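You operate a simulated robot arm through the tools that you are given. There is no shell and no other tool. Be economical: measure what you need, move in short steps, check, and stop when the job is done.

Carry out the task below with a simulated robot arm. There is one attempt and no reset: what you move stays moved.

TASK
Shove the slotted block along with the green plate and run a flat seam along its strip.
Fine: green plate right in, orange flap up, small blue knob to long, switch on, draw the small head across; switch off and park it.

The check looks at the end state, three seconds after you hand in, the way a careful person would. Anything else that was tipped, shoved, dropped, spilled or broken makes it a failure.

THE ROBOT
A 7-joint arm with a two-finger parallel gripper on a trunk, on a base that drives. Base frame: it is fixed to the floor where the robot stands at the start and does not move with it; the origin is under the middle of the robot, x ahead of it, y to its left, z up. Units: mm, degrees, N and s.
With the tool pointing down near the work surface it reaches from about 100 to 900 mm from the robot's upright axis, wherever it stands. Its first joint turns from -166.0 to 166.0 degrees. Places, roughly: blue-hemmed strip [500, 2000, 500]; green plate [700, 100, 900]; green-hemmed strip [500, 2250, 500]; grey lever [800, 0, 1200]; orange flap [600, 300, 900]; purple knob [600, 600, 1200]; purple-hemmed strip [500, 1500, 500]; small blue knob [600, 600, 1100]; small head [700, 600, 1100]; teal button [600, 600, 1200]. Payload 3.43 kg.
The tool frame sits at the grasp point between the pads (the TCP): z along the fingers, y along the line on which they close. The tips reach 30 mm beyond it. Largest opening 94 mm; finger width 28, thickness 10; the body of the gripper, 50 by 96 mm, starts 55 mm behind the TCP.
Orientation is that of the tool frame in the base frame, as [roll, pitch, yaw] about the fixed x, y, z axes, in that order (R = Rz(yaw) Ry(pitch) Rx(roll)). With the fingers straight down and closing along the base's y, the tool's x points along the base's -x, its y along +y and its z along -z.

THE INTERFACE
- The arm moves only by the tool drive_tool. Its argument "steps" is one flat list of numbers, 7 for each row, row after row: the opening, from 0 (shut) to 1 (fully open), then the shift along the tool's x, y, z in cm, then the turn, a rotation vector about the tool's x, y, z in degrees. In form: [jaw, x, y, z, ax, ay, az, jaw, x, y, z, ax, ay, az, ...]. A call has 1 to 10 rows; each row is the pose to reach, as a shift and turn from the pose commanded when the call began, along the tool's axes at that moment. A row lasts 0.2 s, in which the tool goes at most 50 mm and 8.6 degrees; a call with a longer step from one row to the next is refused whole, and so is a gripper value outside its range. A pose out of reach is approached as far as the arm can. The call stops where the force on the tool passes 90 N (or 10 N more than at its start, if that is more) or the arm is blocked; 0.2 s more then pass. Each finger travels about 45 mm/s and halts on what it meets, pressing with about 23 N; the grip force reading is that of the motor and also rises with nothing between the fingers. The clock runs only during rows and for 0.2 s after the last one: add rows that repeat a pose to give the fingers time. It gives the time, the measured TCP pose, the force on the tool (base axes), the opening and the grip force at its end, in the units of the frame above (readings bear some noise), with the torque about the TCP (base axes, N m) and any sound that the robot's microphone picked up.
- Cameras (640 x 400 px; columns grow to the right, rows downward): "scene" is now at [487.5, 261.7, 1259.4]; the picture's right is [0.57, -0.82, 0.00], its down [-0.61, -0.43, -0.66] and it looks along [0.55, 0.38, -0.75] (base axes); focal length 214 px, centre (320, 200). "wrist" rides on the gripper at [76, 14, -102] in the tool frame; the picture's right is [-0.18, 0.98, 0.00], its down [-0.75, -0.14, -0.64] and it looks along [-0.63, -0.12, 0.77] (tool axes); focal length 243 px, centre (320, 200).
- grab_frame(camera): a new picture of that camera. The clock stands still meanwhile.
- raise_lower(by): slides the trunk up (or, below 0, down) by that many mm; the arm and the scene camera ride with it, the base frame stays. It gives what a move gives, with no picture.
- base_move(legs): drives the robot by 1 to 6 legs, each [ahead, left, turn to the left] in mm, mm and degrees, along the robot's own axes; the way and the turn of a leg run together, so that a leg with both is an arc; at most 1500 mm and 180 degrees a leg. The arm and the cameras ride along, it lands a little off, and it stops where it bumps. It gives what a move gives.
- turn_head(pan, tilt): turns the head with the scene camera to pan (to the left, within 103 degrees either way) and tilt (down, from -29 to 69), counted from straight ahead of the robot. It gives what a move gives.
- measure_at(camera, pixels): for up to 12 pixels [column, row] of the newest picture of that camera ("zoom" is the newest enlarged one), the place [x, y, z] in the base frame of the surface seen there, good to about 3 mm. The clock stands still meanwhile.
- close_up(camera, box): a new picture of the part [left, top, right, bottom] of that camera's present view, enlarged. The clock stands still meanwhile.
- hand_in(): hands the job in; it is judged then, once.

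Go step by step. Measure first, check grasps and placings, and put right what went wrong. The budget is 80 turns and 68 pictures, counting those below and the enlarged ones. Unless the task says otherwise, let go and move clear before handing in.

The tools are called after "Call:" as a command line: name --argument value ..., lists and objects as JSON in quotes. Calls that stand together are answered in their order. drive_tool: Moves the arm, as the interface text tells. Its arguments: {"type":"object","properties":{"steps":{"type":"array","items":{"type":"number"}}},"required":["steps"]} The other tools are called the same way: raise_lower (by) slides the trunk up or down; base_move (legs) drives the base; turn_head (pan, tilt) turns the head that bears the scene camera; grab_frame (camera) takes a picture; measure_at (camera, pixels) gives the place of the surface under pixels of a picture; close_up (camera, box) takes an enlarged picture of a part of a camera's view; hand_in () hands the job in.

At the start:

```text
t: 0.0
tcp_pos: [224.4, 375.7, 987.8]
ee_rot: [-177.5, -2.6, 179.0]
force: [-0.5, 1.4, -0.6]
wrist_torque: [0.01, -0.01, 0.03]
grip_width: 93.9
grasp_force: 0.0
trunk travel left (down, up): [-375.0, 115.0]
robot x, y, heading: [-0.6, 1.1, 0.1]
head pan, tilt: [34.9, 48.4]
```

scene: 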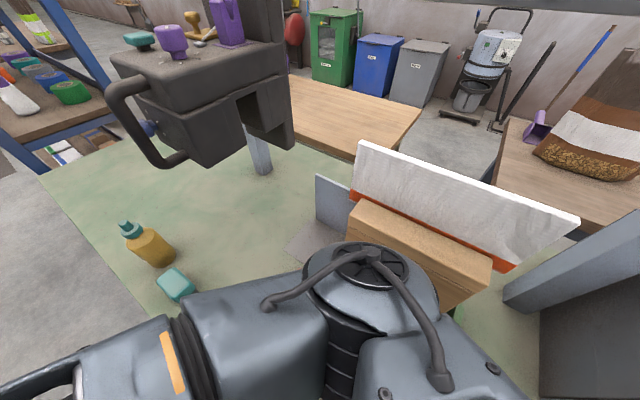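
wrist: 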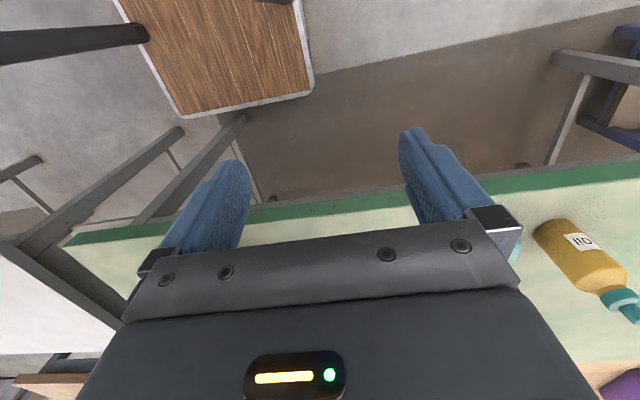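

The scene picture shows a machine head (handle and purple/teal parts, about pixels 110-290, 0-165), a wooden block with a white sheet and orange edge (350-580, 140-300), but the arm hides much. I'll look around with the head.

Call:
turn_head --pan 0 --tilt 40

Call:
grab_frame --camera "scene"

Call:
turn_head --pan 50 --tilt 20

Call:
grab_frame --camera "scene"

Call:
turn_head --pan 95 --tilt 35

Call:
grab_frame --camera "scene"

```text
t: 1.0
tcp_pos: [224.7, 375.2, 986.5]
ee_rot: [-177.4, -2.6, 178.7]
force: [-0.2, -0.6, 0.4]
wrist_torque: [-0.01, 0.0, -0.01]
grip_width: 94.1
grasp_force: 0.0
trunk travel left (down, up): [-375.0, 115.0]
robot x, y, heading: [1.4, -0.3, 0.0]
head pan, tilt: [0.0, 40.0]
```

```text
65 pictures are left
```

scene: 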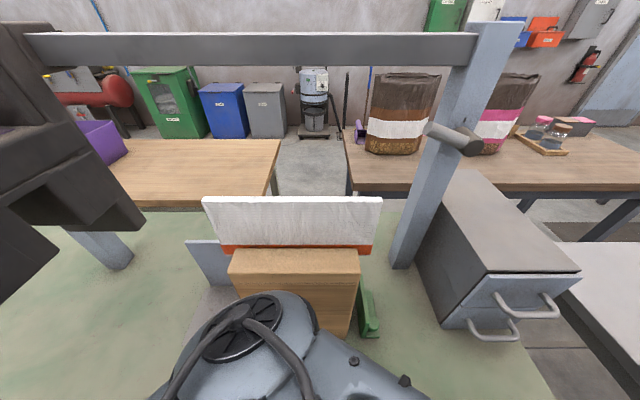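

```text
t: 2.2
tcp_pos: [225.7, 375.6, 986.2]
ee_rot: [-177.4, -2.7, 178.8]
force: [0.1, -0.1, 1.3]
wrist_torque: [0.02, -0.03, 0.0]
grip_width: 93.8
grasp_force: 0.0
trunk travel left (down, up): [-375.0, 115.0]
robot x, y, heading: [1.5, -1.5, -0.1]
head pan, tilt: [50.0, 20.0]
```

```text
64 pictures are left
```

scene: 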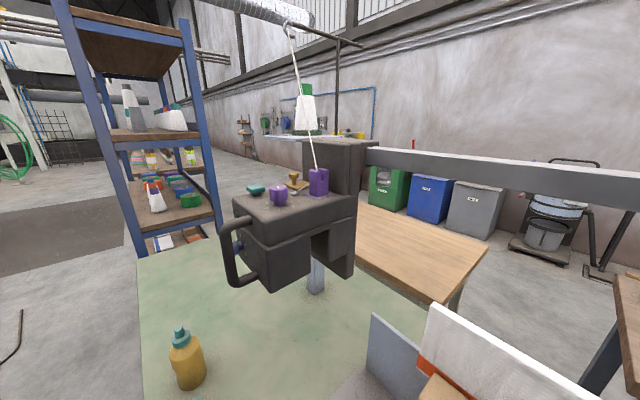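

```text
t: 3.3
tcp_pos: [224.8, 376.1, 986.3]
ee_rot: [-177.5, -2.7, 178.8]
force: [-0.9, -0.3, 0.1]
wrist_torque: [0.03, -0.01, -0.02]
grip_width: 94.1
grasp_force: 0.0
trunk travel left (down, up): [-375.0, 115.0]
robot x, y, heading: [3.2, -0.2, 0.0]
head pan, tilt: [95.0, 35.0]
```

```text
63 pictures are left
```

scene: 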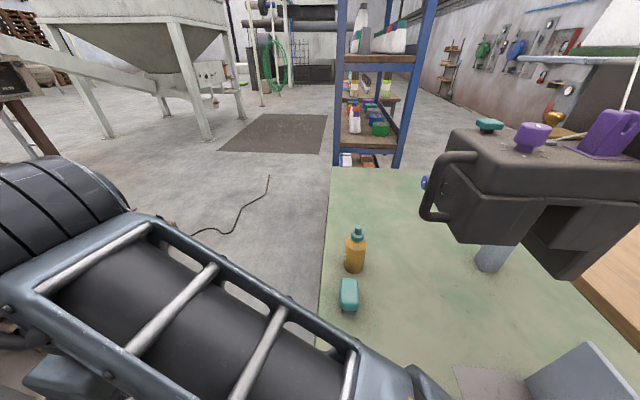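

The machine is a bag-closing sewing head on a rail. I need the block seen without the arm in the way; first I'll enlarge the head and shelf from here.

Call:
close_up --camera "scene" --box '[400, 80, 640, 290]'

Call:
close_up --camera "scene" --box '[320, 40, 460, 180]'

Call:
turn_head --pan 0 --tilt 62

Call:
grab_frame --camera "scene"

```text
1.90 times, centred on (520, 185) of scene
```

zoom: 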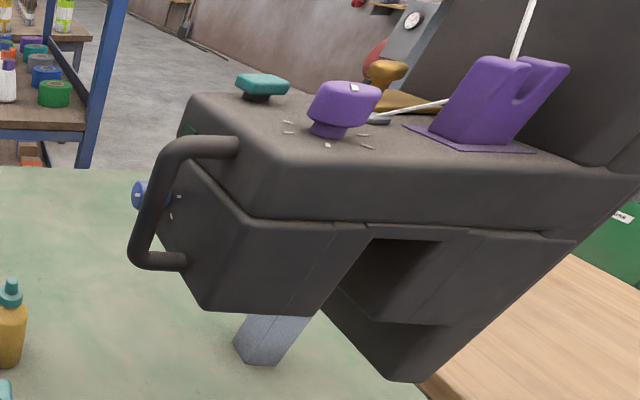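

```text
2.86 times, centred on (390, 110) of scene
```

zoom: 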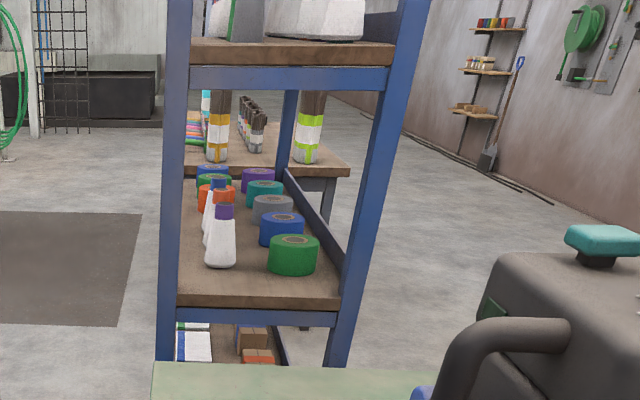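

```text
t: 5.0
tcp_pos: [224.6, 375.2, 986.6]
ee_rot: [-177.4, -2.7, 178.9]
force: [0.5, 0.3, -0.6]
wrist_torque: [0.01, -0.01, 0.03]
grip_width: 94.1
grasp_force: 0.1
trunk travel left (down, up): [-375.0, 115.0]
robot x, y, heading: [1.2, -1.6, -0.1]
head pan, tilt: [0.0, 62.0]
```

```text
60 pictures are left
```

scene: 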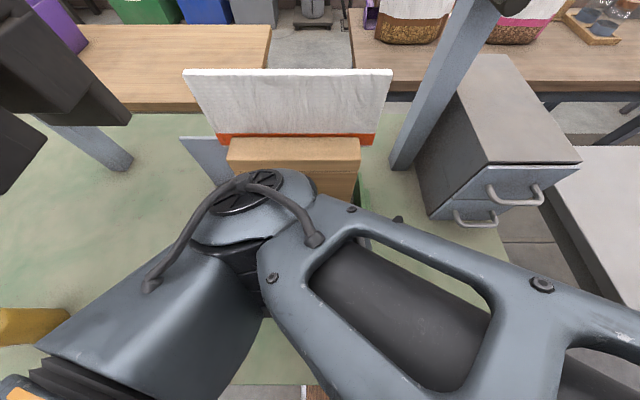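

The elbow covers the block. I'll measure a few points in this view (white sheet, orange edge, block, green piece, post, table).

Call:
measure_at --camera "scene" --pixels '[[190, 75], [388, 75], [225, 140], [365, 140], [235, 145], [352, 145], [235, 168], [362, 190], [205, 150], [90, 150], [430, 240], [470, 205]]'

Call:
turn_head --pan 0 --tilt 40

Call:
close_up --camera "scene" --box '[170, 180, 400, 345]'

Call:
measure_at --camera "zoom" --pixels '[[545, 290], [560, 390], [510, 390], [100, 190], [160, 210], [200, 240]]'

```text
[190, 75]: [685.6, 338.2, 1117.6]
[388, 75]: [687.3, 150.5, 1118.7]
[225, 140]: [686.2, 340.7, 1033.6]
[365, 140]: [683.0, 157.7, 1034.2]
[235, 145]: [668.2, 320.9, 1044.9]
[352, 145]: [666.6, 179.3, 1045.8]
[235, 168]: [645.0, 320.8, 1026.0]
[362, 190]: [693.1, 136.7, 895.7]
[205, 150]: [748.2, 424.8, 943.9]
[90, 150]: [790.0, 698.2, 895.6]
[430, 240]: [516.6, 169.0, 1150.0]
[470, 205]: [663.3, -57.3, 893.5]
```

```text
t: 5.9
tcp_pos: [225.6, 375.7, 986.7]
ee_rot: [-177.3, -2.7, 178.9]
force: [-0.6, -0.9, -0.3]
wrist_torque: [0.02, 0.0, 0.02]
grip_width: 94.0
grasp_force: 0.1
trunk travel left (down, up): [-375.0, 115.0]
robot x, y, heading: [1.7, -2.3, -0.1]
head pan, tilt: [0.0, 40.0]
```

```text
2.42 times, centred on (285, 262) of scene
```

zoom: 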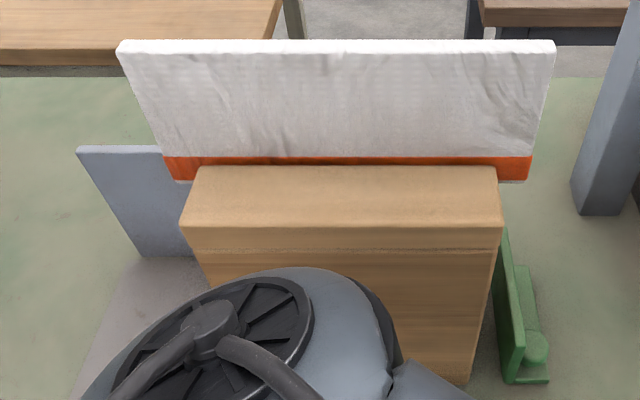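

```text
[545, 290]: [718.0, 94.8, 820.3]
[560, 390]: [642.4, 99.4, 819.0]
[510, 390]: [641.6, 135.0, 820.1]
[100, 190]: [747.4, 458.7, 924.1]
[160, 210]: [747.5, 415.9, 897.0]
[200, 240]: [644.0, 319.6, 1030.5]
```

Block is at x≈644+, y 180–321, top z 1045; green plate at y≈135; table z≈820. I'll swing the tool to the right to clear the view.

Call:
drive_tool --steps '[1, 0, -4.8, 0, 0, 0, 0, 1, 0, -9.6, 0, 0, 0, 0, 1, 0, -14.4, 0, 0, 0, 0, 1, 0, -19.2, 0, 0, 0, 0, 1, 0, -24, 0, 0, 0, 0, 1, 0, -28.8, 0, 0, 0, 0, 1, 0, -33.6, 0, 0, 0, 0, 1, 0, -38.4, 0, 0, 0, 0, 1, 0, -43, 0, 0, 0, 0]'

Call:
turn_head --pan 10 --tilt 50

Call:
grab_frame --camera "scene"

```text
t: 7.3
tcp_pos: [188.3, 248.5, 953.6]
ee_rot: [-177.0, -2.8, 168.8]
force: [0.0, 0.8, -0.2]
wrist_torque: [-0.03, 0.01, 0.01]
grip_width: 93.9
grasp_force: 0.0
out of reach, approached as far as the arm can: row 3, 4, 5, 6, 7
trunk travel left (down, up): [-375.0, 115.0]
robot x, y, heading: [-0.1, 2.0, 0.2]
head pan, tilt: [0.0, 40.0]
stopped in row 7: the arm was blocked; the commanded pose is now the measured one
```

```text
t: 8.0
tcp_pos: [187.7, 248.7, 953.1]
ee_rot: [-176.9, -2.8, 168.6]
force: [-0.3, -0.8, -0.2]
wrist_torque: [-0.03, -0.02, 0.02]
grip_width: 94.0
grasp_force: 0.1
trunk travel left (down, up): [-375.0, 115.0]
robot x, y, heading: [-1.3, -0.5, 0.1]
head pan, tilt: [10.0, 50.0]
```

```text
58 pictures are left
```

scene: 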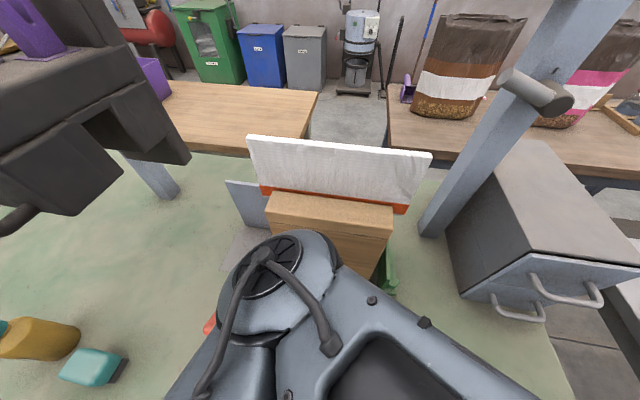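

The arm reached a joint limit. Let me see what the wrist camera offers and back the base up a little for a better view.

Call:
base_move --legs '[[-250, 0, 0]]'

Call:
turn_head --pan 5 --tilt 35

Call:
grab_frame --camera "scene"

Call:
grab_frame --camera "wrist"

```text
t: 9.8
tcp_pos: [-62.3, 248.5, 953.7]
ee_rot: [-177.0, -2.9, 168.7]
force: [-0.3, 0.6, -0.3]
wrist_torque: [-0.03, 0.01, 0.04]
grip_width: 94.2
grasp_force: 0.0
trunk travel left (down, up): [-375.0, 115.0]
robot x, y, heading: [-249.7, -2.6, -0.1]
head pan, tilt: [10.0, 50.0]
```

```text
t: 10.6
tcp_pos: [-61.5, 249.6, 954.6]
ee_rot: [-177.0, -2.8, 168.7]
force: [0.9, 0.0, 0.6]
wrist_torque: [0.02, 0.0, -0.01]
grip_width: 93.9
grasp_force: 0.2
trunk travel left (down, up): [-375.0, 115.0]
robot x, y, heading: [-252.7, 0.8, 0.1]
head pan, tilt: [5.0, 35.0]
```

```text
57 pictures are left
```

scene: 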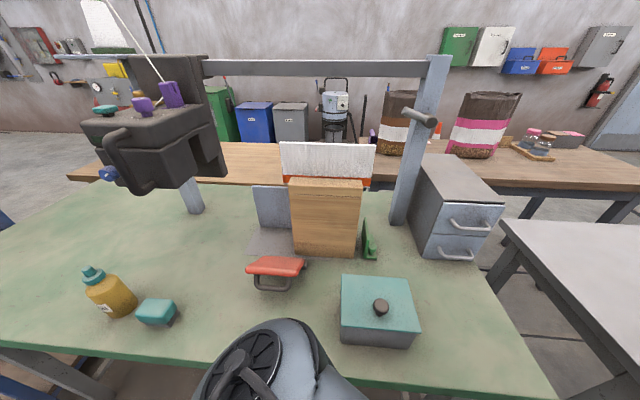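

```text
56 pictures are left
```

wrist: 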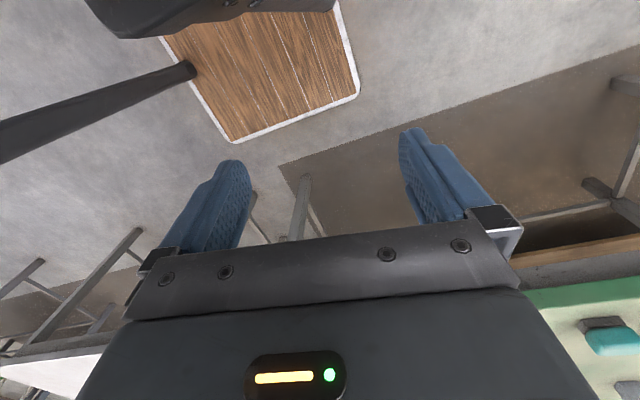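

Now it is clear: block, orange lever-like flap at (275,270), green plate at (368,240), L-shaped stop at (270,215), tin box at (378,310). I'll enlarge the jig and the head.

Call:
close_up --camera "scene" --box '[230, 130, 400, 310]'

Call:
measure_at --camera "zoom" --pixels '[[130, 305], [210, 305], [150, 350], [200, 345], [155, 295], [110, 200], [200, 260], [230, 280], [510, 260], [485, 215], [330, 120], [470, 290]]'

Call:
close_up --camera "scene" --box '[70, 50, 240, 220]'

Call:
measure_at --camera "zoom" --pixels '[[128, 206], [258, 196], [360, 150], [135, 455], [155, 300], [245, 300], [200, 470], [330, 490], [410, 460], [210, 240], [500, 300], [560, 420]]'

```text
2.22 times, centred on (315, 220) of scene
```

zoom: 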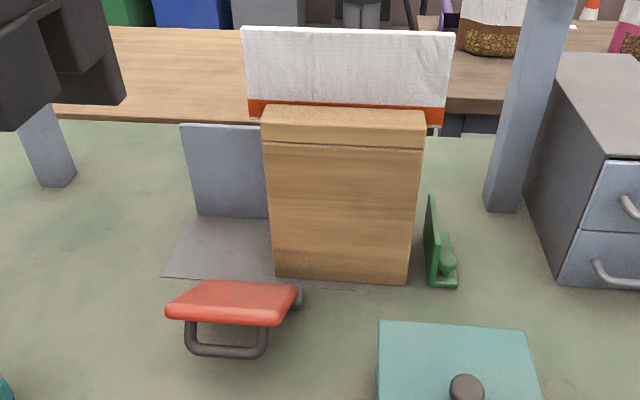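

```text
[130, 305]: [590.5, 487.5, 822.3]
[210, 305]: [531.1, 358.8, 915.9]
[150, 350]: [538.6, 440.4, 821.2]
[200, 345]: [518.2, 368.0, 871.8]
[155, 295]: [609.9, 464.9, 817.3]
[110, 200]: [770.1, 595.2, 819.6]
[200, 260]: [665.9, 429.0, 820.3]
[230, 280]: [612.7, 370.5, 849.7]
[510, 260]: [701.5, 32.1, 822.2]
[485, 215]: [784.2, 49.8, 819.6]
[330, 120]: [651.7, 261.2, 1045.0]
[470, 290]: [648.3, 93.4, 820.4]
```

```text
2.35 times, centred on (155, 135) of scene
```

zoom: 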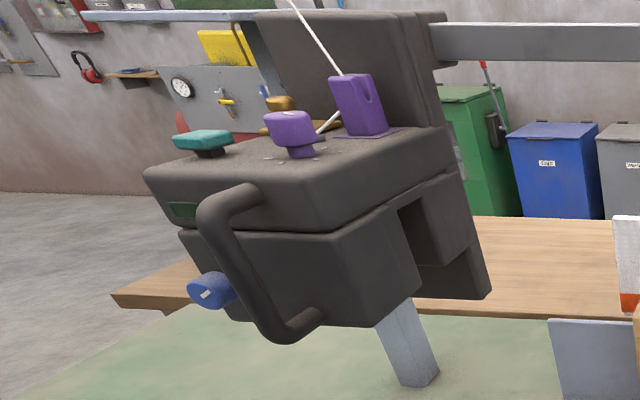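

```text
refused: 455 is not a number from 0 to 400
```

The orange flap seems to hang on a dark rod arm in front of the block; I'll measure it and the head parts.

Call:
measure_at --camera "zoom" --pixels '[[200, 140], [288, 125], [355, 110], [205, 292], [240, 200], [300, 320], [255, 290], [180, 209], [380, 300], [460, 280], [340, 260], [300, 155]]'

Call:
close_up --camera "scene" --box '[230, 235, 320, 300]'

Call:
measure_at --camera "zoom" --pixels '[[150, 160], [250, 200], [400, 210], [480, 160], [300, 155], [130, 190], [350, 235], [180, 250], [200, 365], [330, 365], [535, 200], [515, 150]]'

```text
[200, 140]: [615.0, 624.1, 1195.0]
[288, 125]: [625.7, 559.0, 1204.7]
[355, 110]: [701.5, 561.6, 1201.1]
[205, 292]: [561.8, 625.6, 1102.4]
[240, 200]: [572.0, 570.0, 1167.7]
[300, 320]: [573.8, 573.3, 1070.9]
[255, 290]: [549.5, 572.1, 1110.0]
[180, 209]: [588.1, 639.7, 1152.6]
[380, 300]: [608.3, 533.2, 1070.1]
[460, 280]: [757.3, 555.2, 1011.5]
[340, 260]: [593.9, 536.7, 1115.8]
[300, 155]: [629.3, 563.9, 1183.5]
```

```text
6.15 times, centred on (275, 268) of scene
```

zoom: 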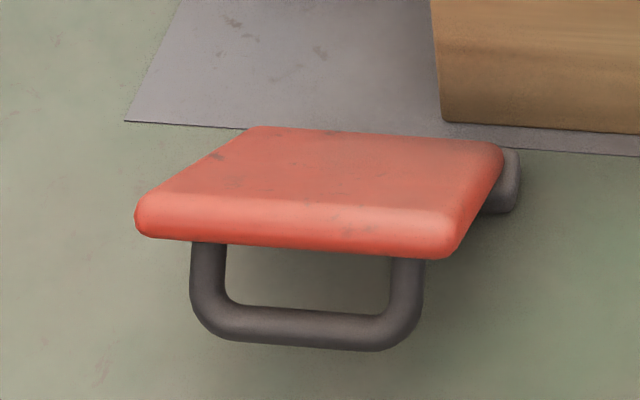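

```text
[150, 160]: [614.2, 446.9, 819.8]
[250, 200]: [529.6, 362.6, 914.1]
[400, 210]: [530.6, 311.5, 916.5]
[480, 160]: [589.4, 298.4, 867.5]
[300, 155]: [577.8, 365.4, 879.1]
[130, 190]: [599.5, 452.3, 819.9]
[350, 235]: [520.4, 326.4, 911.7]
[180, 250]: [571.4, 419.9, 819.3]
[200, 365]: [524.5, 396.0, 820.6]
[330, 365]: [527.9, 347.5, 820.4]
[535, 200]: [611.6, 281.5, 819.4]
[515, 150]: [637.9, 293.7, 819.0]
```

Flap tilts from a hinge near x≈610 z≈855 up to its front edge at x≈522 z≈917. Now closer views of the head controls and the grey lever.

Call:
close_up --camera "scene" --box '[90, 130, 160, 195]'

Call:
close_up --camera "scene" --box '[85, 75, 195, 145]'

Call:
close_up --camera "scene" --box '[380, 50, 460, 140]'

Call:
close_up --camera "scene" --box '[345, 205, 395, 265]'

```text
6.15 times, centred on (125, 162) of scene
```

zoom: 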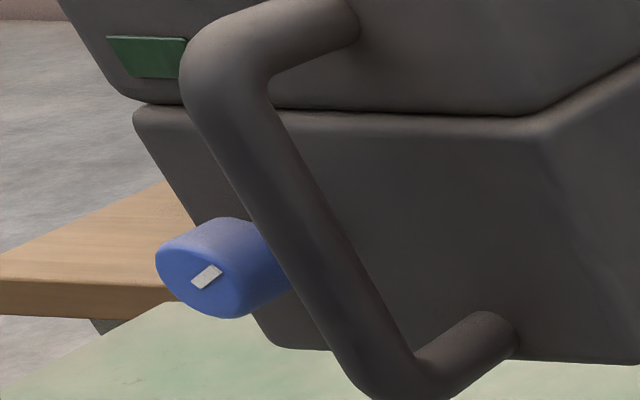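

```text
5.71 times, centred on (140, 110) of scene
```

zoom: 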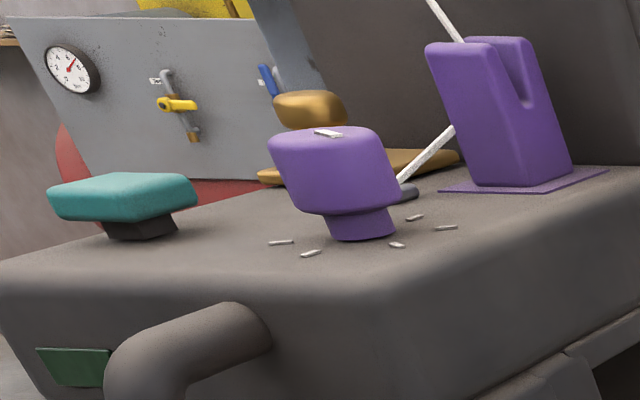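

```text
4.44 times, centred on (420, 95) of scene
```

zoom: 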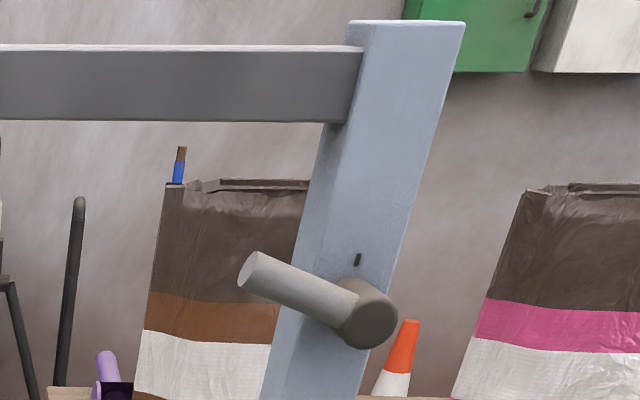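

```text
6.67 times, centred on (370, 235) of scene
```

zoom: 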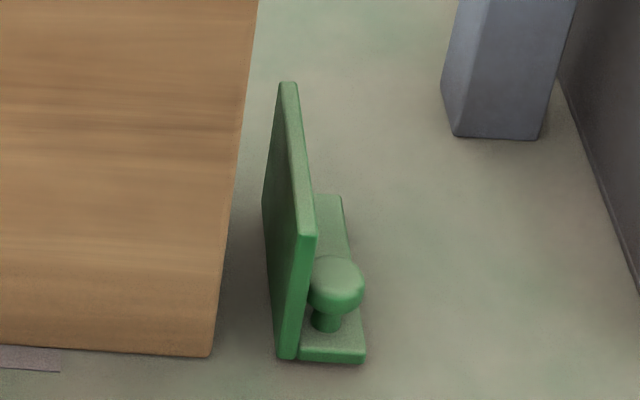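

Knob face has a white pointer but I see it only obliquely; the green inset may be an indicator. I'll drive left to face the head and look again.

Call:
base_move --legs '[[0, 330, 0]]'

Call:
turn_head --pan 20 --tilt 25

Call:
grab_frame --camera "scene"

```text
t: 12.8
tcp_pos: [-60.1, 587.3, 953.3]
ee_rot: [-177.0, -2.9, 168.6]
force: [-0.5, -0.4, -0.6]
wrist_torque: [-0.01, 0.0, 0.01]
grip_width: 94.1
grasp_force: 0.1
trunk travel left (down, up): [-375.0, 115.0]
robot x, y, heading: [-247.9, 332.9, -0.3]
head pan, tilt: [5.0, 35.0]
```

```text
t: 13.6
tcp_pos: [-61.3, 586.7, 954.3]
ee_rot: [-177.1, -2.9, 168.6]
force: [-0.1, -0.1, 0.3]
wrist_torque: [-0.01, 0.01, -0.04]
grip_width: 93.9
grasp_force: 0.1
trunk travel left (down, up): [-375.0, 115.0]
robot x, y, heading: [-249.6, 339.1, -0.3]
head pan, tilt: [20.0, 25.0]
```

```text
48 pictures are left
```

scene: 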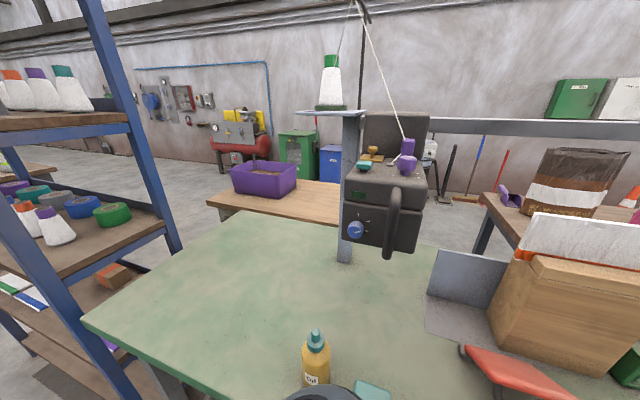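

The knob's face is now visible at (356,230). Enlarging.

Call:
close_up --camera "scene" --box '[336, 180, 416, 262]'

Call:
measure_at --camera "zoom" --pixels '[[152, 248], [190, 250], [260, 250], [380, 250], [400, 60], [395, 150], [380, 340], [140, 75], [310, 330], [410, 370], [170, 200], [120, 280]]'

Call:
close_up --camera "scene" --box '[340, 130, 425, 190]'

Call:
measure_at --camera "zoom" --pixels '[[150, 250], [200, 250], [175, 235], [240, 180], [490, 240], [330, 200], [170, 290], [120, 235]]'

```text
4.88 times, centred on (376, 221) of scene
```

zoom: 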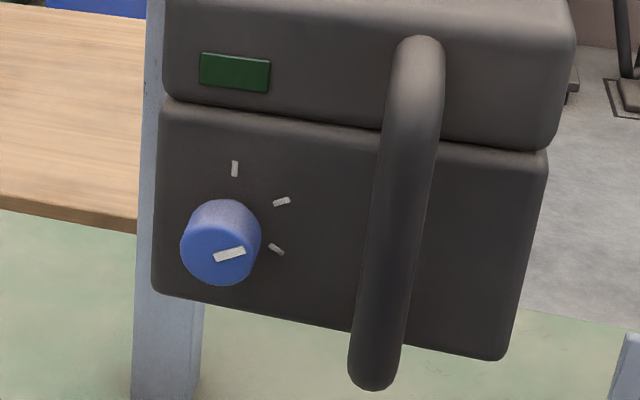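

```text
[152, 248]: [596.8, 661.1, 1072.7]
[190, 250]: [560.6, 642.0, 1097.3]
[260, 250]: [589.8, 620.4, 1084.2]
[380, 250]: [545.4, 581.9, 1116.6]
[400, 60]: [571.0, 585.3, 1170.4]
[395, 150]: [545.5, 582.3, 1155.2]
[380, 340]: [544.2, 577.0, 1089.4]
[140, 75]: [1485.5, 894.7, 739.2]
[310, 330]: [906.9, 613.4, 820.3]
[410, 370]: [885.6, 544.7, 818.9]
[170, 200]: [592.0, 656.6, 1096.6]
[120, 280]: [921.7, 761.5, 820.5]
```

```text
6.67 times, centred on (382, 160) of scene
```

zoom: 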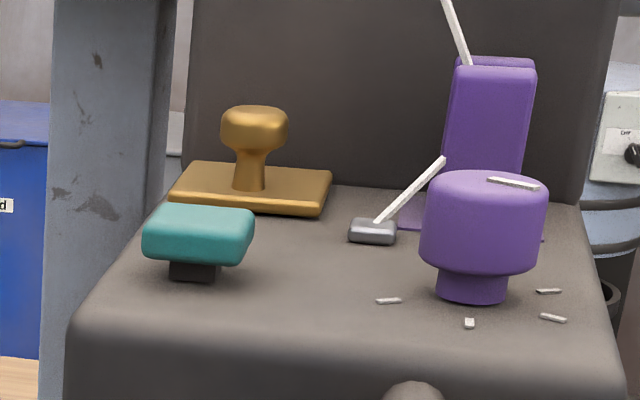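

```text
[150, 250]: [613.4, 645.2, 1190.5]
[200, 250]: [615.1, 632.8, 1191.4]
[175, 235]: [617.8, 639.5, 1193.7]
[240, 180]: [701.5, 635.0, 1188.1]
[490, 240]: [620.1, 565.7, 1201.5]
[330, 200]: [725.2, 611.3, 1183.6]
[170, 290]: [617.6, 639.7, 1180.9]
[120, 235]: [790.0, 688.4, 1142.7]
```

The blue knob's pointer is near the middle of three marks, with no lettering visible. I'll enlarge more.

Call:
close_up --camera "scene" --box '[354, 208, 386, 240]'

Call:
measure_at --camera "zoom" --pixels '[[230, 30], [405, 130], [395, 245], [210, 245], [120, 275], [235, 265], [150, 280], [160, 140], [150, 350], [60, 250]]'

```text
12.50 times, centred on (370, 224) of scene
```

zoom: 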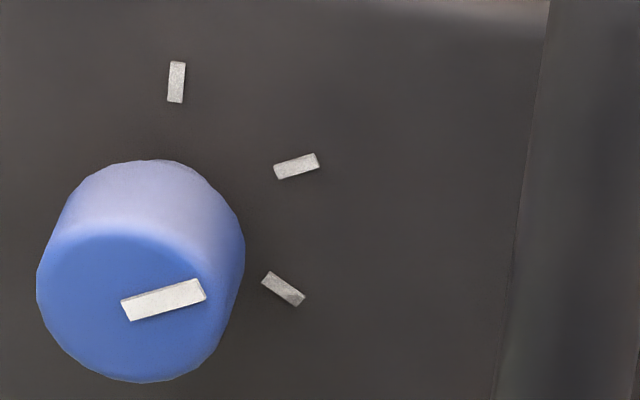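

```text
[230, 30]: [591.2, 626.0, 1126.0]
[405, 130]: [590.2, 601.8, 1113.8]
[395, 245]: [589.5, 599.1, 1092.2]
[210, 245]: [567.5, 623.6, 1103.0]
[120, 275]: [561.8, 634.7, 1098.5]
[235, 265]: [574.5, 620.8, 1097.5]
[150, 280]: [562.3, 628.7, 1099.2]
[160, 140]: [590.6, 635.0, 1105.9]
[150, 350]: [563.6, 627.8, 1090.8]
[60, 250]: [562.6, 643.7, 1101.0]
```

The blue pointer sits on the middle of three identical marks (up / right-up / right-down). First the green plate: I'll bring the arm forward into a working posture.

Call:
drive_tool --steps '[0, -4, -1.1, -0.6, 0, 0, -1.4, 0, -8, -2.2, -1.2, 0, 0, -2.8, 0, -12, -3.3, -1.8, 0, 0, -4.2, 0, -16, -4.4, -2.5, 0, 0, -5.6, 0, -20, -5.5, -3.1, 0, 0, -7, 0, -24, -6.6, -3.7, 0, 0, -8.4, 0, -28, -7.7, -4.4, 0, 0, -9.8, 0, -32.3, -8.8, -5, 0, 0, -11.3]'

Call:
turn_head --pan -20 --tilt 40

Call:
grab_frame --camera "scene"

```text
t: 15.4
tcp_pos: [290.7, 473.2, 976.9]
ee_rot: [-177.6, -3.5, 180.0]
force: [0.5, 0.9, -0.5]
wrist_torque: [-0.07, 0.02, 0.02]
grip_width: 0.2
grasp_force: 23.5
out of reach, approached as far as the arm can: row 1, 2, 3, 4, 5, 6, 7, 8
trunk travel left (down, up): [-375.0, 115.0]
robot x, y, heading: [-251.8, 339.2, -0.2]
head pan, tilt: [20.0, 25.0]
```

```text
t: 16.5
tcp_pos: [289.9, 473.0, 976.0]
ee_rot: [-177.5, -3.5, 179.8]
force: [-0.1, 0.2, -0.4]
wrist_torque: [0.0, 0.01, -0.02]
grip_width: 0.1
grasp_force: 22.9
trunk travel left (down, up): [-375.0, 115.0]
robot x, y, heading: [-247.3, 338.9, -0.4]
head pan, tilt: [-20.0, 40.0]
```

```text
44 pictures are left
```

scene: 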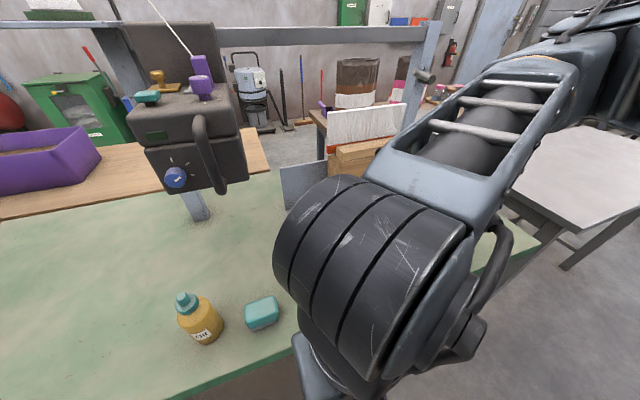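

The tool is at (290,473,977). Now tilt it 45° forward.

Call:
drive_tool --steps '[0, 0, 0, 0, 0, -8, 0, 0, 0, 0, 0, 0, -16, 0, 0, 0, 0, 0, 0, -24, 0, 0, 0, 0, 0, 0, -32, 0, 0, 0, 0, 0, 0, -40, 0, 0, 0, 0, 0, 0, -46, 0]'

Call:
base_move --legs '[[0, -240, 0]]'

Call:
turn_head --pan 5 --tilt 38

Call:
grab_frame --camera "scene"

Call:
grab_frame --camera "wrist"

```text
t: 17.9
tcp_pos: [324.6, 523.3, 925.7]
ee_rot: [-176.7, 42.6, -178.0]
force: [0.1, 0.8, 0.3]
wrist_torque: [0.0, -0.01, -0.03]
grip_width: 0.0
grasp_force: 23.3
out of reach, approached as far as the arm can: row 1, 2, 3, 4, 5, 6
trunk travel left (down, up): [-375.0, 115.0]
robot x, y, heading: [-250.7, 342.1, -0.2]
head pan, tilt: [-20.0, 40.0]
```

```text
t: 19.7
tcp_pos: [324.7, 278.1, 925.1]
ee_rot: [-176.6, 42.7, -178.2]
force: [0.1, -0.2, -0.5]
wrist_torque: [0.02, -0.01, 0.01]
grip_width: 0.0
grasp_force: 22.6
trunk travel left (down, up): [-375.0, 115.0]
robot x, y, heading: [-250.4, 93.5, -0.4]
head pan, tilt: [-20.0, 40.0]
```

```text
t: 20.6
tcp_pos: [324.4, 278.8, 925.5]
ee_rot: [-176.7, 42.6, -178.2]
force: [-0.9, 0.6, 0.2]
wrist_torque: [-0.02, 0.02, -0.02]
grip_width: 0.3
grasp_force: 23.2
trunk travel left (down, up): [-375.0, 115.0]
robot x, y, heading: [-251.5, 96.8, -0.6]
head pan, tilt: [5.0, 38.0]
```

```text
43 pictures are left
```

scene: 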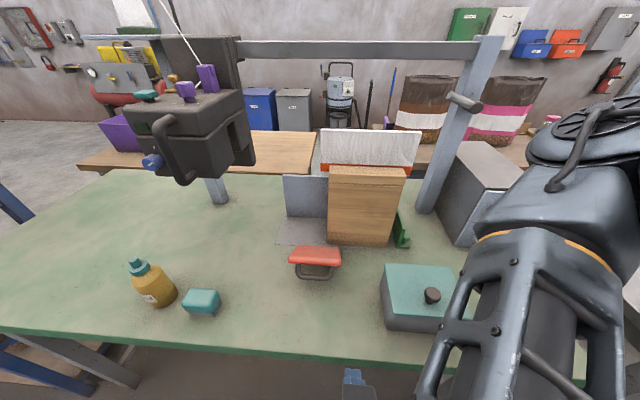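

```text
42 pictures are left
```

wrist: 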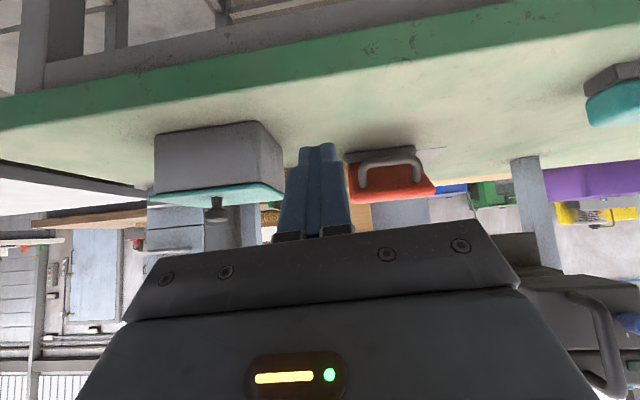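

Clear view now. The arm is low near its fold limit, so I'll raise the trunk 100 mm and then measure tin box, green plate and knob.

Call:
raise_lower --by 100

Call:
close_up --camera "scene" --box '[310, 190, 470, 310]'

```text
t: 21.9
tcp_pos: [324.8, 277.6, 1025.4]
ee_rot: [-176.7, 42.7, -178.2]
force: [-0.7, 0.5, -0.2]
wrist_torque: [0.02, -0.04, -0.01]
grip_width: 0.1
grasp_force: 23.4
trunk travel left (down, up): [-475.0, 15.0]
robot x, y, heading: [-250.2, 95.8, -0.5]
head pan, tilt: [5.0, 38.0]
```

```text
3.33 times, centred on (390, 250) of scene
```

zoom: 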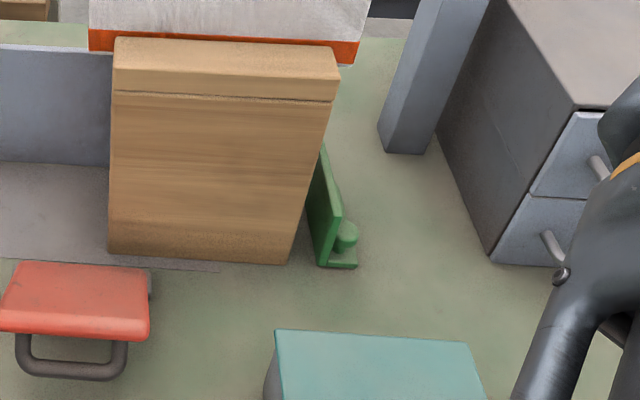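

Call:
measure_at --camera "zoom" --pixels '[[347, 227], [345, 265], [328, 225], [334, 180], [322, 155], [322, 262], [340, 320], [300, 340], [200, 240], [285, 250], [165, 267], [120, 240]]'

```text
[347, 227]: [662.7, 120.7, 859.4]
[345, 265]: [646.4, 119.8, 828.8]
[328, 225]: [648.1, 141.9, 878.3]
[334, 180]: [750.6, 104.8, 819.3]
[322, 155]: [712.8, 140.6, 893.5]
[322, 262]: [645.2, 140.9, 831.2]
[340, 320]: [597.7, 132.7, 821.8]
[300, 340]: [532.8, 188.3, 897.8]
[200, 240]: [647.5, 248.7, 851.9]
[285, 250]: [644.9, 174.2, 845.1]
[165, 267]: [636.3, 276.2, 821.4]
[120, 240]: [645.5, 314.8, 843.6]
```

Plate spans x 645–725, y≈135–145, z 820–895; knob top 860 at x 665. I'll drive 200 mm ahead, then move the tool to its right side.

Call:
base_move --legs '[[200, 0, 0.5]]'

Call:
drive_tool --steps '[0, 0, -3.5, 0, 0, 0, 0, 0, 0, -7, 0, 0, 0, 0, 0, 0, -10.5, 0, 0, 0, 0, 0, 0, -14, 0, 0, 0, 0, 0, 0, -17.5, 0, 0, 0, 0]'

```text
t: 23.5
tcp_pos: [527.4, 279.2, 1025.6]
ee_rot: [-176.9, 42.6, -177.9]
force: [0.4, -0.9, 0.3]
wrist_torque: [0.0, 0.01, 0.02]
grip_width: 0.0
grasp_force: 23.6
trunk travel left (down, up): [-475.0, 15.0]
robot x, y, heading: [-52.0, 93.6, -0.2]
head pan, tilt: [5.0, 38.0]
```

```text
t: 24.7
tcp_pos: [591.2, 163.1, 999.1]
ee_rot: [-175.8, 41.8, -177.8]
force: [0.2, 0.7, -0.2]
wrist_torque: [0.03, 0.01, -0.02]
grip_width: 0.0
grasp_force: 23.0
out of reach, approached as far as the arm can: row 1, 2, 3, 4, 5
trunk travel left (down, up): [-475.0, 15.0]
robot x, y, heading: [-47.4, 92.1, -0.1]
head pan, tilt: [5.0, 38.0]
```

The pose drifted since the arm is folded too close. I'll back up the base 130 mm so the arm works further out, then move to the approach pose.

Call:
base_move --legs '[[-130, 0, 0]]'

Call:
drive_tool --steps '[0, -2, -1.4, 1.8, 0, 0, 0, 0, -4, -2.8, 3.6, 0, 0, 0, 0, -6, -4.1, 5.4, 0, 0, 0, 0, -8, -5.5, 7.2, 0, 0, 0]'

```text
t: 26.0
tcp_pos: [459.4, 162.1, 1001.4]
ee_rot: [-175.7, 41.8, -177.9]
force: [0.1, -0.4, 0.3]
wrist_torque: [0.0, 0.0, 0.0]
grip_width: 0.2
grasp_force: 22.4
trunk travel left (down, up): [-475.0, 15.0]
robot x, y, heading: [-178.8, 94.4, -0.1]
head pan, tilt: [5.0, 38.0]
```

```text
t: 27.0
tcp_pos: [567.1, 110.3, 1005.2]
ee_rot: [-175.7, 41.8, -177.7]
force: [-0.2, 1.2, -0.4]
wrist_torque: [-0.05, -0.02, -0.07]
grip_width: 0.2
grasp_force: 23.0
trunk travel left (down, up): [-475.0, 15.0]
robot x, y, heading: [-178.4, 95.4, -0.2]
head pan, tilt: [5.0, 38.0]
```

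On target at (567,110,1005). Now insert along the tool axis next to the plate's right side.

Call:
drive_tool --steps '[0, -0.2, 0, 4.4, 0, 0, 0, 0, -0.4, 0, 8.8, 0, 0, 0, 0, -0.6, 0, 13, 0, 0, 0, 0, -0.8, 0, 15.5, 0, 0, 0, 0, -0.8, 0, 17.4, 0, 0, 0]'

Call:
close_up --camera "scene" --box '[260, 130, 480, 290]'

```text
t: 28.2
tcp_pos: [690.8, 82.7, 907.0]
ee_rot: [-175.7, 41.8, -177.9]
force: [-0.7, 0.2, 1.1]
wrist_torque: [-0.02, 0.01, -0.03]
grip_width: 0.0
grasp_force: 23.2
out of reach, approached as far as the arm can: row 1, 2, 3, 4, 5
trunk travel left (down, up): [-475.0, 15.0]
robot x, y, heading: [-182.9, 96.6, -0.3]
head pan, tilt: [5.0, 38.0]
```

```text
2.50 times, centred on (370, 210) of scene
```

zoom: 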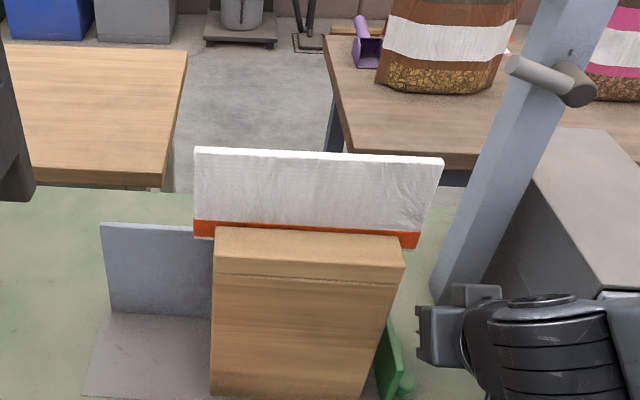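

The arm stopped short: TCP at (691,83,907). Lower the trunk 27 mm to get to the wanted height.

Call:
raise_lower --by -27

Call:
drive_tool --steps '[0, 0, 1.5, 0, 0, 0, 0, 0, 0, 3, 0, 0, 0, 0]'

Call:
grab_frame --camera "wrist"

```text
t: 28.9
tcp_pos: [689.8, 83.5, 884.5]
ee_rot: [-175.9, 42.1, -178.0]
force: [-4.2, -3.9, 43.5]
wrist_torque: [0.56, 6.37, 0.56]
grip_width: 0.0
grasp_force: 23.1
trunk travel left (down, up): [-448.0, 42.0]
robot x, y, heading: [-183.9, 92.8, -0.3]
head pan, tilt: [5.0, 38.0]
```

```text
t: 29.5
tcp_pos: [692.3, 109.1, 884.8]
ee_rot: [-175.1, 42.3, -177.7]
force: [16.0, -44.5, 72.2]
wrist_torque: [1.46, 11.16, 6.4]
grip_width: 0.0
grasp_force: 23.1
trunk travel left (down, up): [-448.0, 42.0]
robot x, y, heading: [-176.7, 97.5, -0.1]
head pan, tilt: [5.0, 38.0]
```

```text
39 pictures are left
```

wrist: 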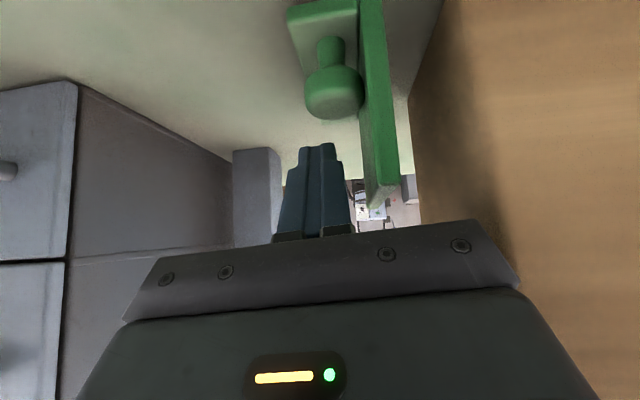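

The upward force shows the gripper body's corner is resting on the plate's top front corner (body reaches z≈896 near x 640). I'll back off sideways and retract about 20 mm along the tool axis.

Call:
drive_tool --steps '[0, 0, -0.8, -1, 0, 0, 0, 0, 0, -1.5, -2, 0, 0, 0, 0, 0, -1.5, -2.2, 0, 0, 0]'

Call:
close_up --camera "scene" --box '[310, 190, 470, 310]'

```text
t: 30.3
tcp_pos: [673.4, 100.6, 895.2]
ee_rot: [-175.7, 41.7, -177.9]
force: [-0.2, -0.1, 1.0]
wrist_torque: [-0.04, 0.0, 0.03]
grip_width: 0.0
grasp_force: 23.0
trunk travel left (down, up): [-448.0, 42.0]
robot x, y, heading: [-177.8, 96.0, -0.2]
head pan, tilt: [5.0, 38.0]
```

```text
3.33 times, centred on (390, 250) of scene
```

zoom: 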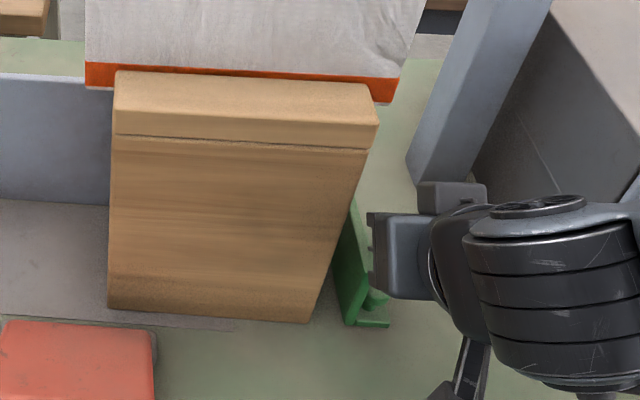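

Nothing has been displaced. Now push in +y in 10 mm rows, watching the force.

Call:
drive_tool --steps '[0, 0, 1, 0, 0, 0, 0, 0, 0, 2, 0, 0, 0, 0, 0, 0, 3, 0, 0, 0, 0, 0, 0, 4, 0, 0, 0, 0, 0, 0, 5, 0, 0, 0, 0]'

Call:
close_up --camera "scene" --box '[260, 150, 480, 310]'

```text
t: 31.5
tcp_pos: [676.7, 148.8, 892.6]
ee_rot: [-175.7, 41.7, -178.1]
force: [0.0, -4.9, 0.7]
wrist_torque: [0.29, 0.01, 0.13]
grip_width: 0.1
grasp_force: 23.2
trunk travel left (down, up): [-448.0, 42.0]
robot x, y, heading: [-179.0, 99.6, -0.1]
head pan, tilt: [5.0, 38.0]
```

```text
2.50 times, centred on (370, 230) of scene
```

zoom: 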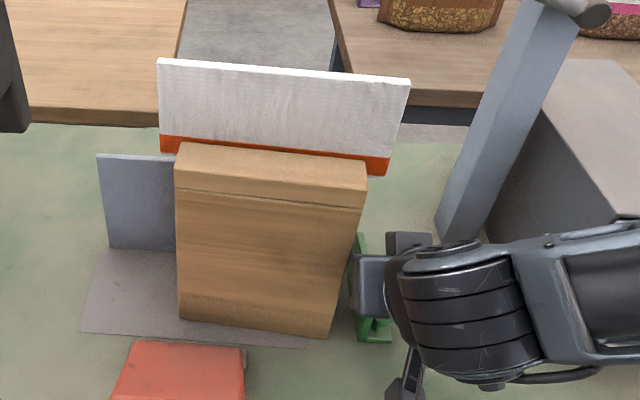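

Plate slid with 5 N; it's now next to the block. Keep pushing, 80 mm.

Call:
drive_tool --steps '[0, 0, 0.8, 0, 0, 0, 0, 0, 0, 1.6, 0, 0, 0, 0, 0, 0, 2.4, 0, 0, 0, 0, 0, 0, 3.2, 0, 0, 0, 0, 0, 0, 4, 0, 0, 0, 0, 0, 0, 4.8, 0, 0, 0, 0, 0, 0, 5.6, 0, 0, 0, 0, 0, 0, 6.4, 0, 0, 0, 0, 0, 0, 7.2, 0, 0, 0, 0, 0, 0, 8, 0, 0, 0, 0]'

Call:
close_up --camera "scene" --box '[240, 150, 460, 310]'

```text
t: 33.4
tcp_pos: [680.0, 199.4, 888.7]
ee_rot: [-174.0, 41.8, -178.2]
force: [-1.8, -17.8, 5.5]
wrist_torque: [0.23, 0.1, 0.46]
grip_width: 0.0
grasp_force: 23.2
trunk travel left (down, up): [-448.0, 42.0]
robot x, y, heading: [-177.3, 93.7, -0.3]
head pan, tilt: [5.0, 38.0]
stopped in row 9: the force on the tool passed its limit at 94 N (the readings are from after the stop); the commanded pose is now the measured one
```

```text
2.50 times, centred on (350, 230) of scene
```

zoom: 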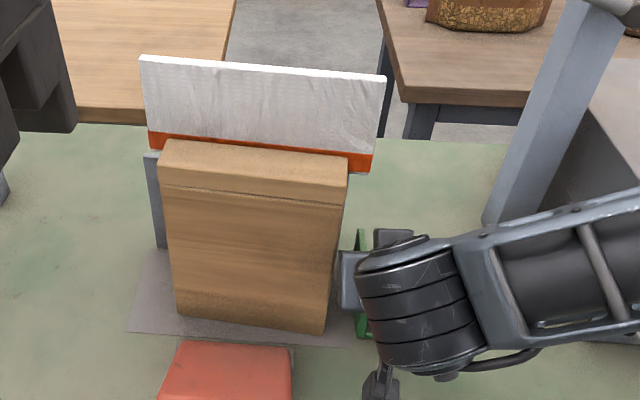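

It hit a hard stop at 94 N. I'll measure block and plate to verify.

Call:
measure_at --camera "zoom" --pixels '[[185, 300], [320, 310], [170, 160], [340, 170], [362, 235], [360, 330], [148, 70], [380, 85], [155, 170], [180, 355], [285, 360]]'

Call:
grab_frame --camera "wrist"

```text
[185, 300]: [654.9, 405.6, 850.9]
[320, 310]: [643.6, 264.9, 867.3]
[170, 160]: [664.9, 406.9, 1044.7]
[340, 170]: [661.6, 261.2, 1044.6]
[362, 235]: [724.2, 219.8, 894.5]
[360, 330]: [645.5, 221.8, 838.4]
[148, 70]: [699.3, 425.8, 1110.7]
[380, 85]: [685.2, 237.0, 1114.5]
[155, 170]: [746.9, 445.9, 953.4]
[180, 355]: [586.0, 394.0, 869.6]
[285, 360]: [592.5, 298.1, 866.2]
```

```text
35 pictures are left
```

wrist: 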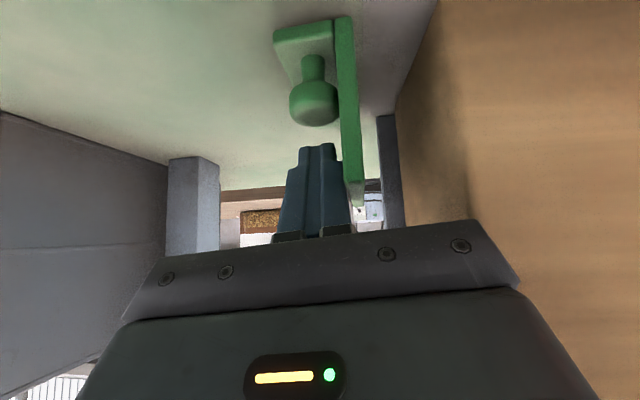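

The block went 85 mm (now y 264–406, slightly rotated) because the gripper's body pushed it; the plate's face is only at y≈222. I'll test gently whether the plate is at its stop.

Call:
drive_tool --steps '[0, 0, 0.2, 0, 0, 0, 0, 0, 0, 0.4, 0, 0, 0, 0, 0, 0, 0.7, 0, 0, 0, 0, 0, 0, 1, 0, 0, 0, 0]'

Call:
close_up --camera "scene" --box '[240, 150, 460, 310]'

Call:
measure_at --camera "zoom" --pixels '[[185, 300], [320, 310], [170, 160], [340, 170], [362, 235], [360, 330], [165, 240]]'

```text
t: 34.4
tcp_pos: [680.2, 200.2, 888.2]
ee_rot: [-173.4, 42.0, -178.4]
force: [-12.0, -80.7, 16.0]
wrist_torque: [1.45, 0.16, 2.51]
grip_width: 0.0
grasp_force: 22.6
trunk travel left (down, up): [-448.0, 42.0]
robot x, y, heading: [-181.7, 96.3, -0.7]
head pan, tilt: [5.0, 38.0]
```

```text
2.50 times, centred on (350, 230) of scene
```

zoom: 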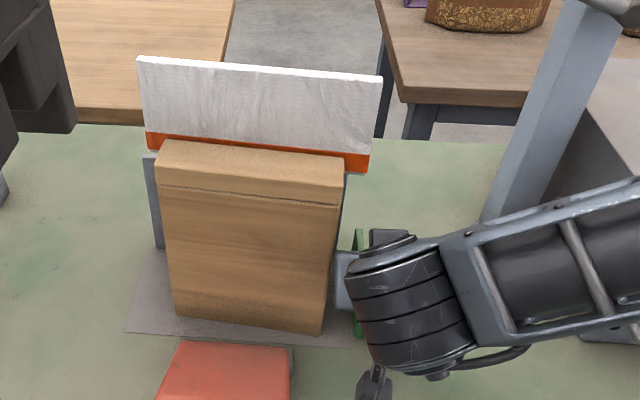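

```text
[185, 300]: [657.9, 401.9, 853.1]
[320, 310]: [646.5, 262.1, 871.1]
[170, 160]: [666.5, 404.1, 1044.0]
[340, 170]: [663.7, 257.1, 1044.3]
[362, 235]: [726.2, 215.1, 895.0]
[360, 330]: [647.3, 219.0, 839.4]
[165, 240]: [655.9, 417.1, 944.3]
```

At 80 N the plate does not budge: it is fully in, but the block was pushed ~40 mm too far by the gripper body and turned a few degrees. I'll retract and nudge the block back against the plate from its left side.

Call:
drive_tool --steps '[0, 0, -1.5, 0, 0, 0, 0, 0, 0, -2.5, -1, 0, 0, 0, 0, 0, -2.5, -5, 0, 0, 0, 0, 0, -2.5, -9, 0, 0, 0, 0, 0, -2.5, -13, 0, 0, 0, 0, 0, -2.5, -17, 0, 0, 0]'

Call:
drive_tool --steps '[0, 0.5, 4, -0.5, 0, 0, 0, 0, 1, 8, -1, 0, 0, 0, 0, 1.5, 12, -1.5, 0, 0, 0, 0, 2, 16, -2, 0, 0, 0, 0, 2, 20, -2, 0, 0, 0, 0, 2, 24, -2, 0, 0, 0, 0, 2, 28, -2, 0, 0, 0]'

Call:
grab_frame --camera "scene"

```text
t: 35.8
tcp_pos: [567.3, 201.3, 1015.1]
ee_rot: [-174.4, 41.7, -178.3]
force: [0.5, -0.1, 0.4]
wrist_torque: [0.01, -0.03, -0.01]
grip_width: 0.0
grasp_force: 22.9
trunk travel left (down, up): [-448.0, 42.0]
robot x, y, heading: [-176.7, 91.8, -0.4]
head pan, tilt: [5.0, 38.0]
```

```text
t: 37.4
tcp_pos: [547.0, 481.1, 998.2]
ee_rot: [-174.4, 41.7, -178.1]
force: [0.1, 0.2, -0.2]
wrist_torque: [0.03, 0.03, 0.03]
grip_width: 0.0
grasp_force: 22.7
trunk travel left (down, up): [-448.0, 42.0]
robot x, y, heading: [-177.8, 94.5, -0.7]
head pan, tilt: [5.0, 38.0]
```

```text
33 pictures are left
```

scene: 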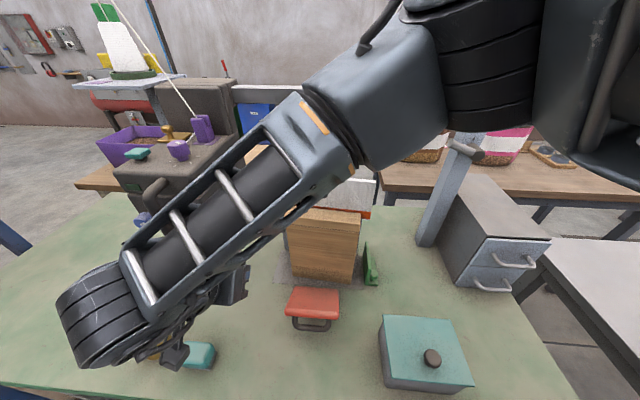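

The tool is left of the block; the wrist is near the bottle in the picture, so I check the wrist view before going in.

Call:
grab_frame --camera "wrist"

Call:
measure_at --camera "scene" --pixels '[[200, 355], [160, 300], [90, 320], [180, 375], [200, 170], [230, 285]]'

```text
32 pictures are left
```

wrist: 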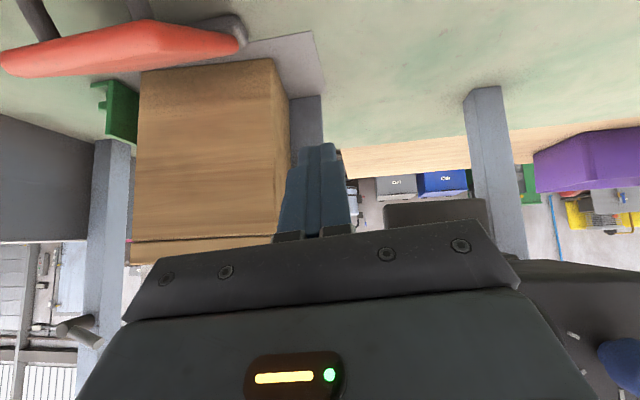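

```text
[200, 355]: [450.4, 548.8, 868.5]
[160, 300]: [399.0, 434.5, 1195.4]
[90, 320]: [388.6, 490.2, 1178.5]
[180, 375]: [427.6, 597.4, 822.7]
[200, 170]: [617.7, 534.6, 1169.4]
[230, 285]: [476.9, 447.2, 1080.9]
```

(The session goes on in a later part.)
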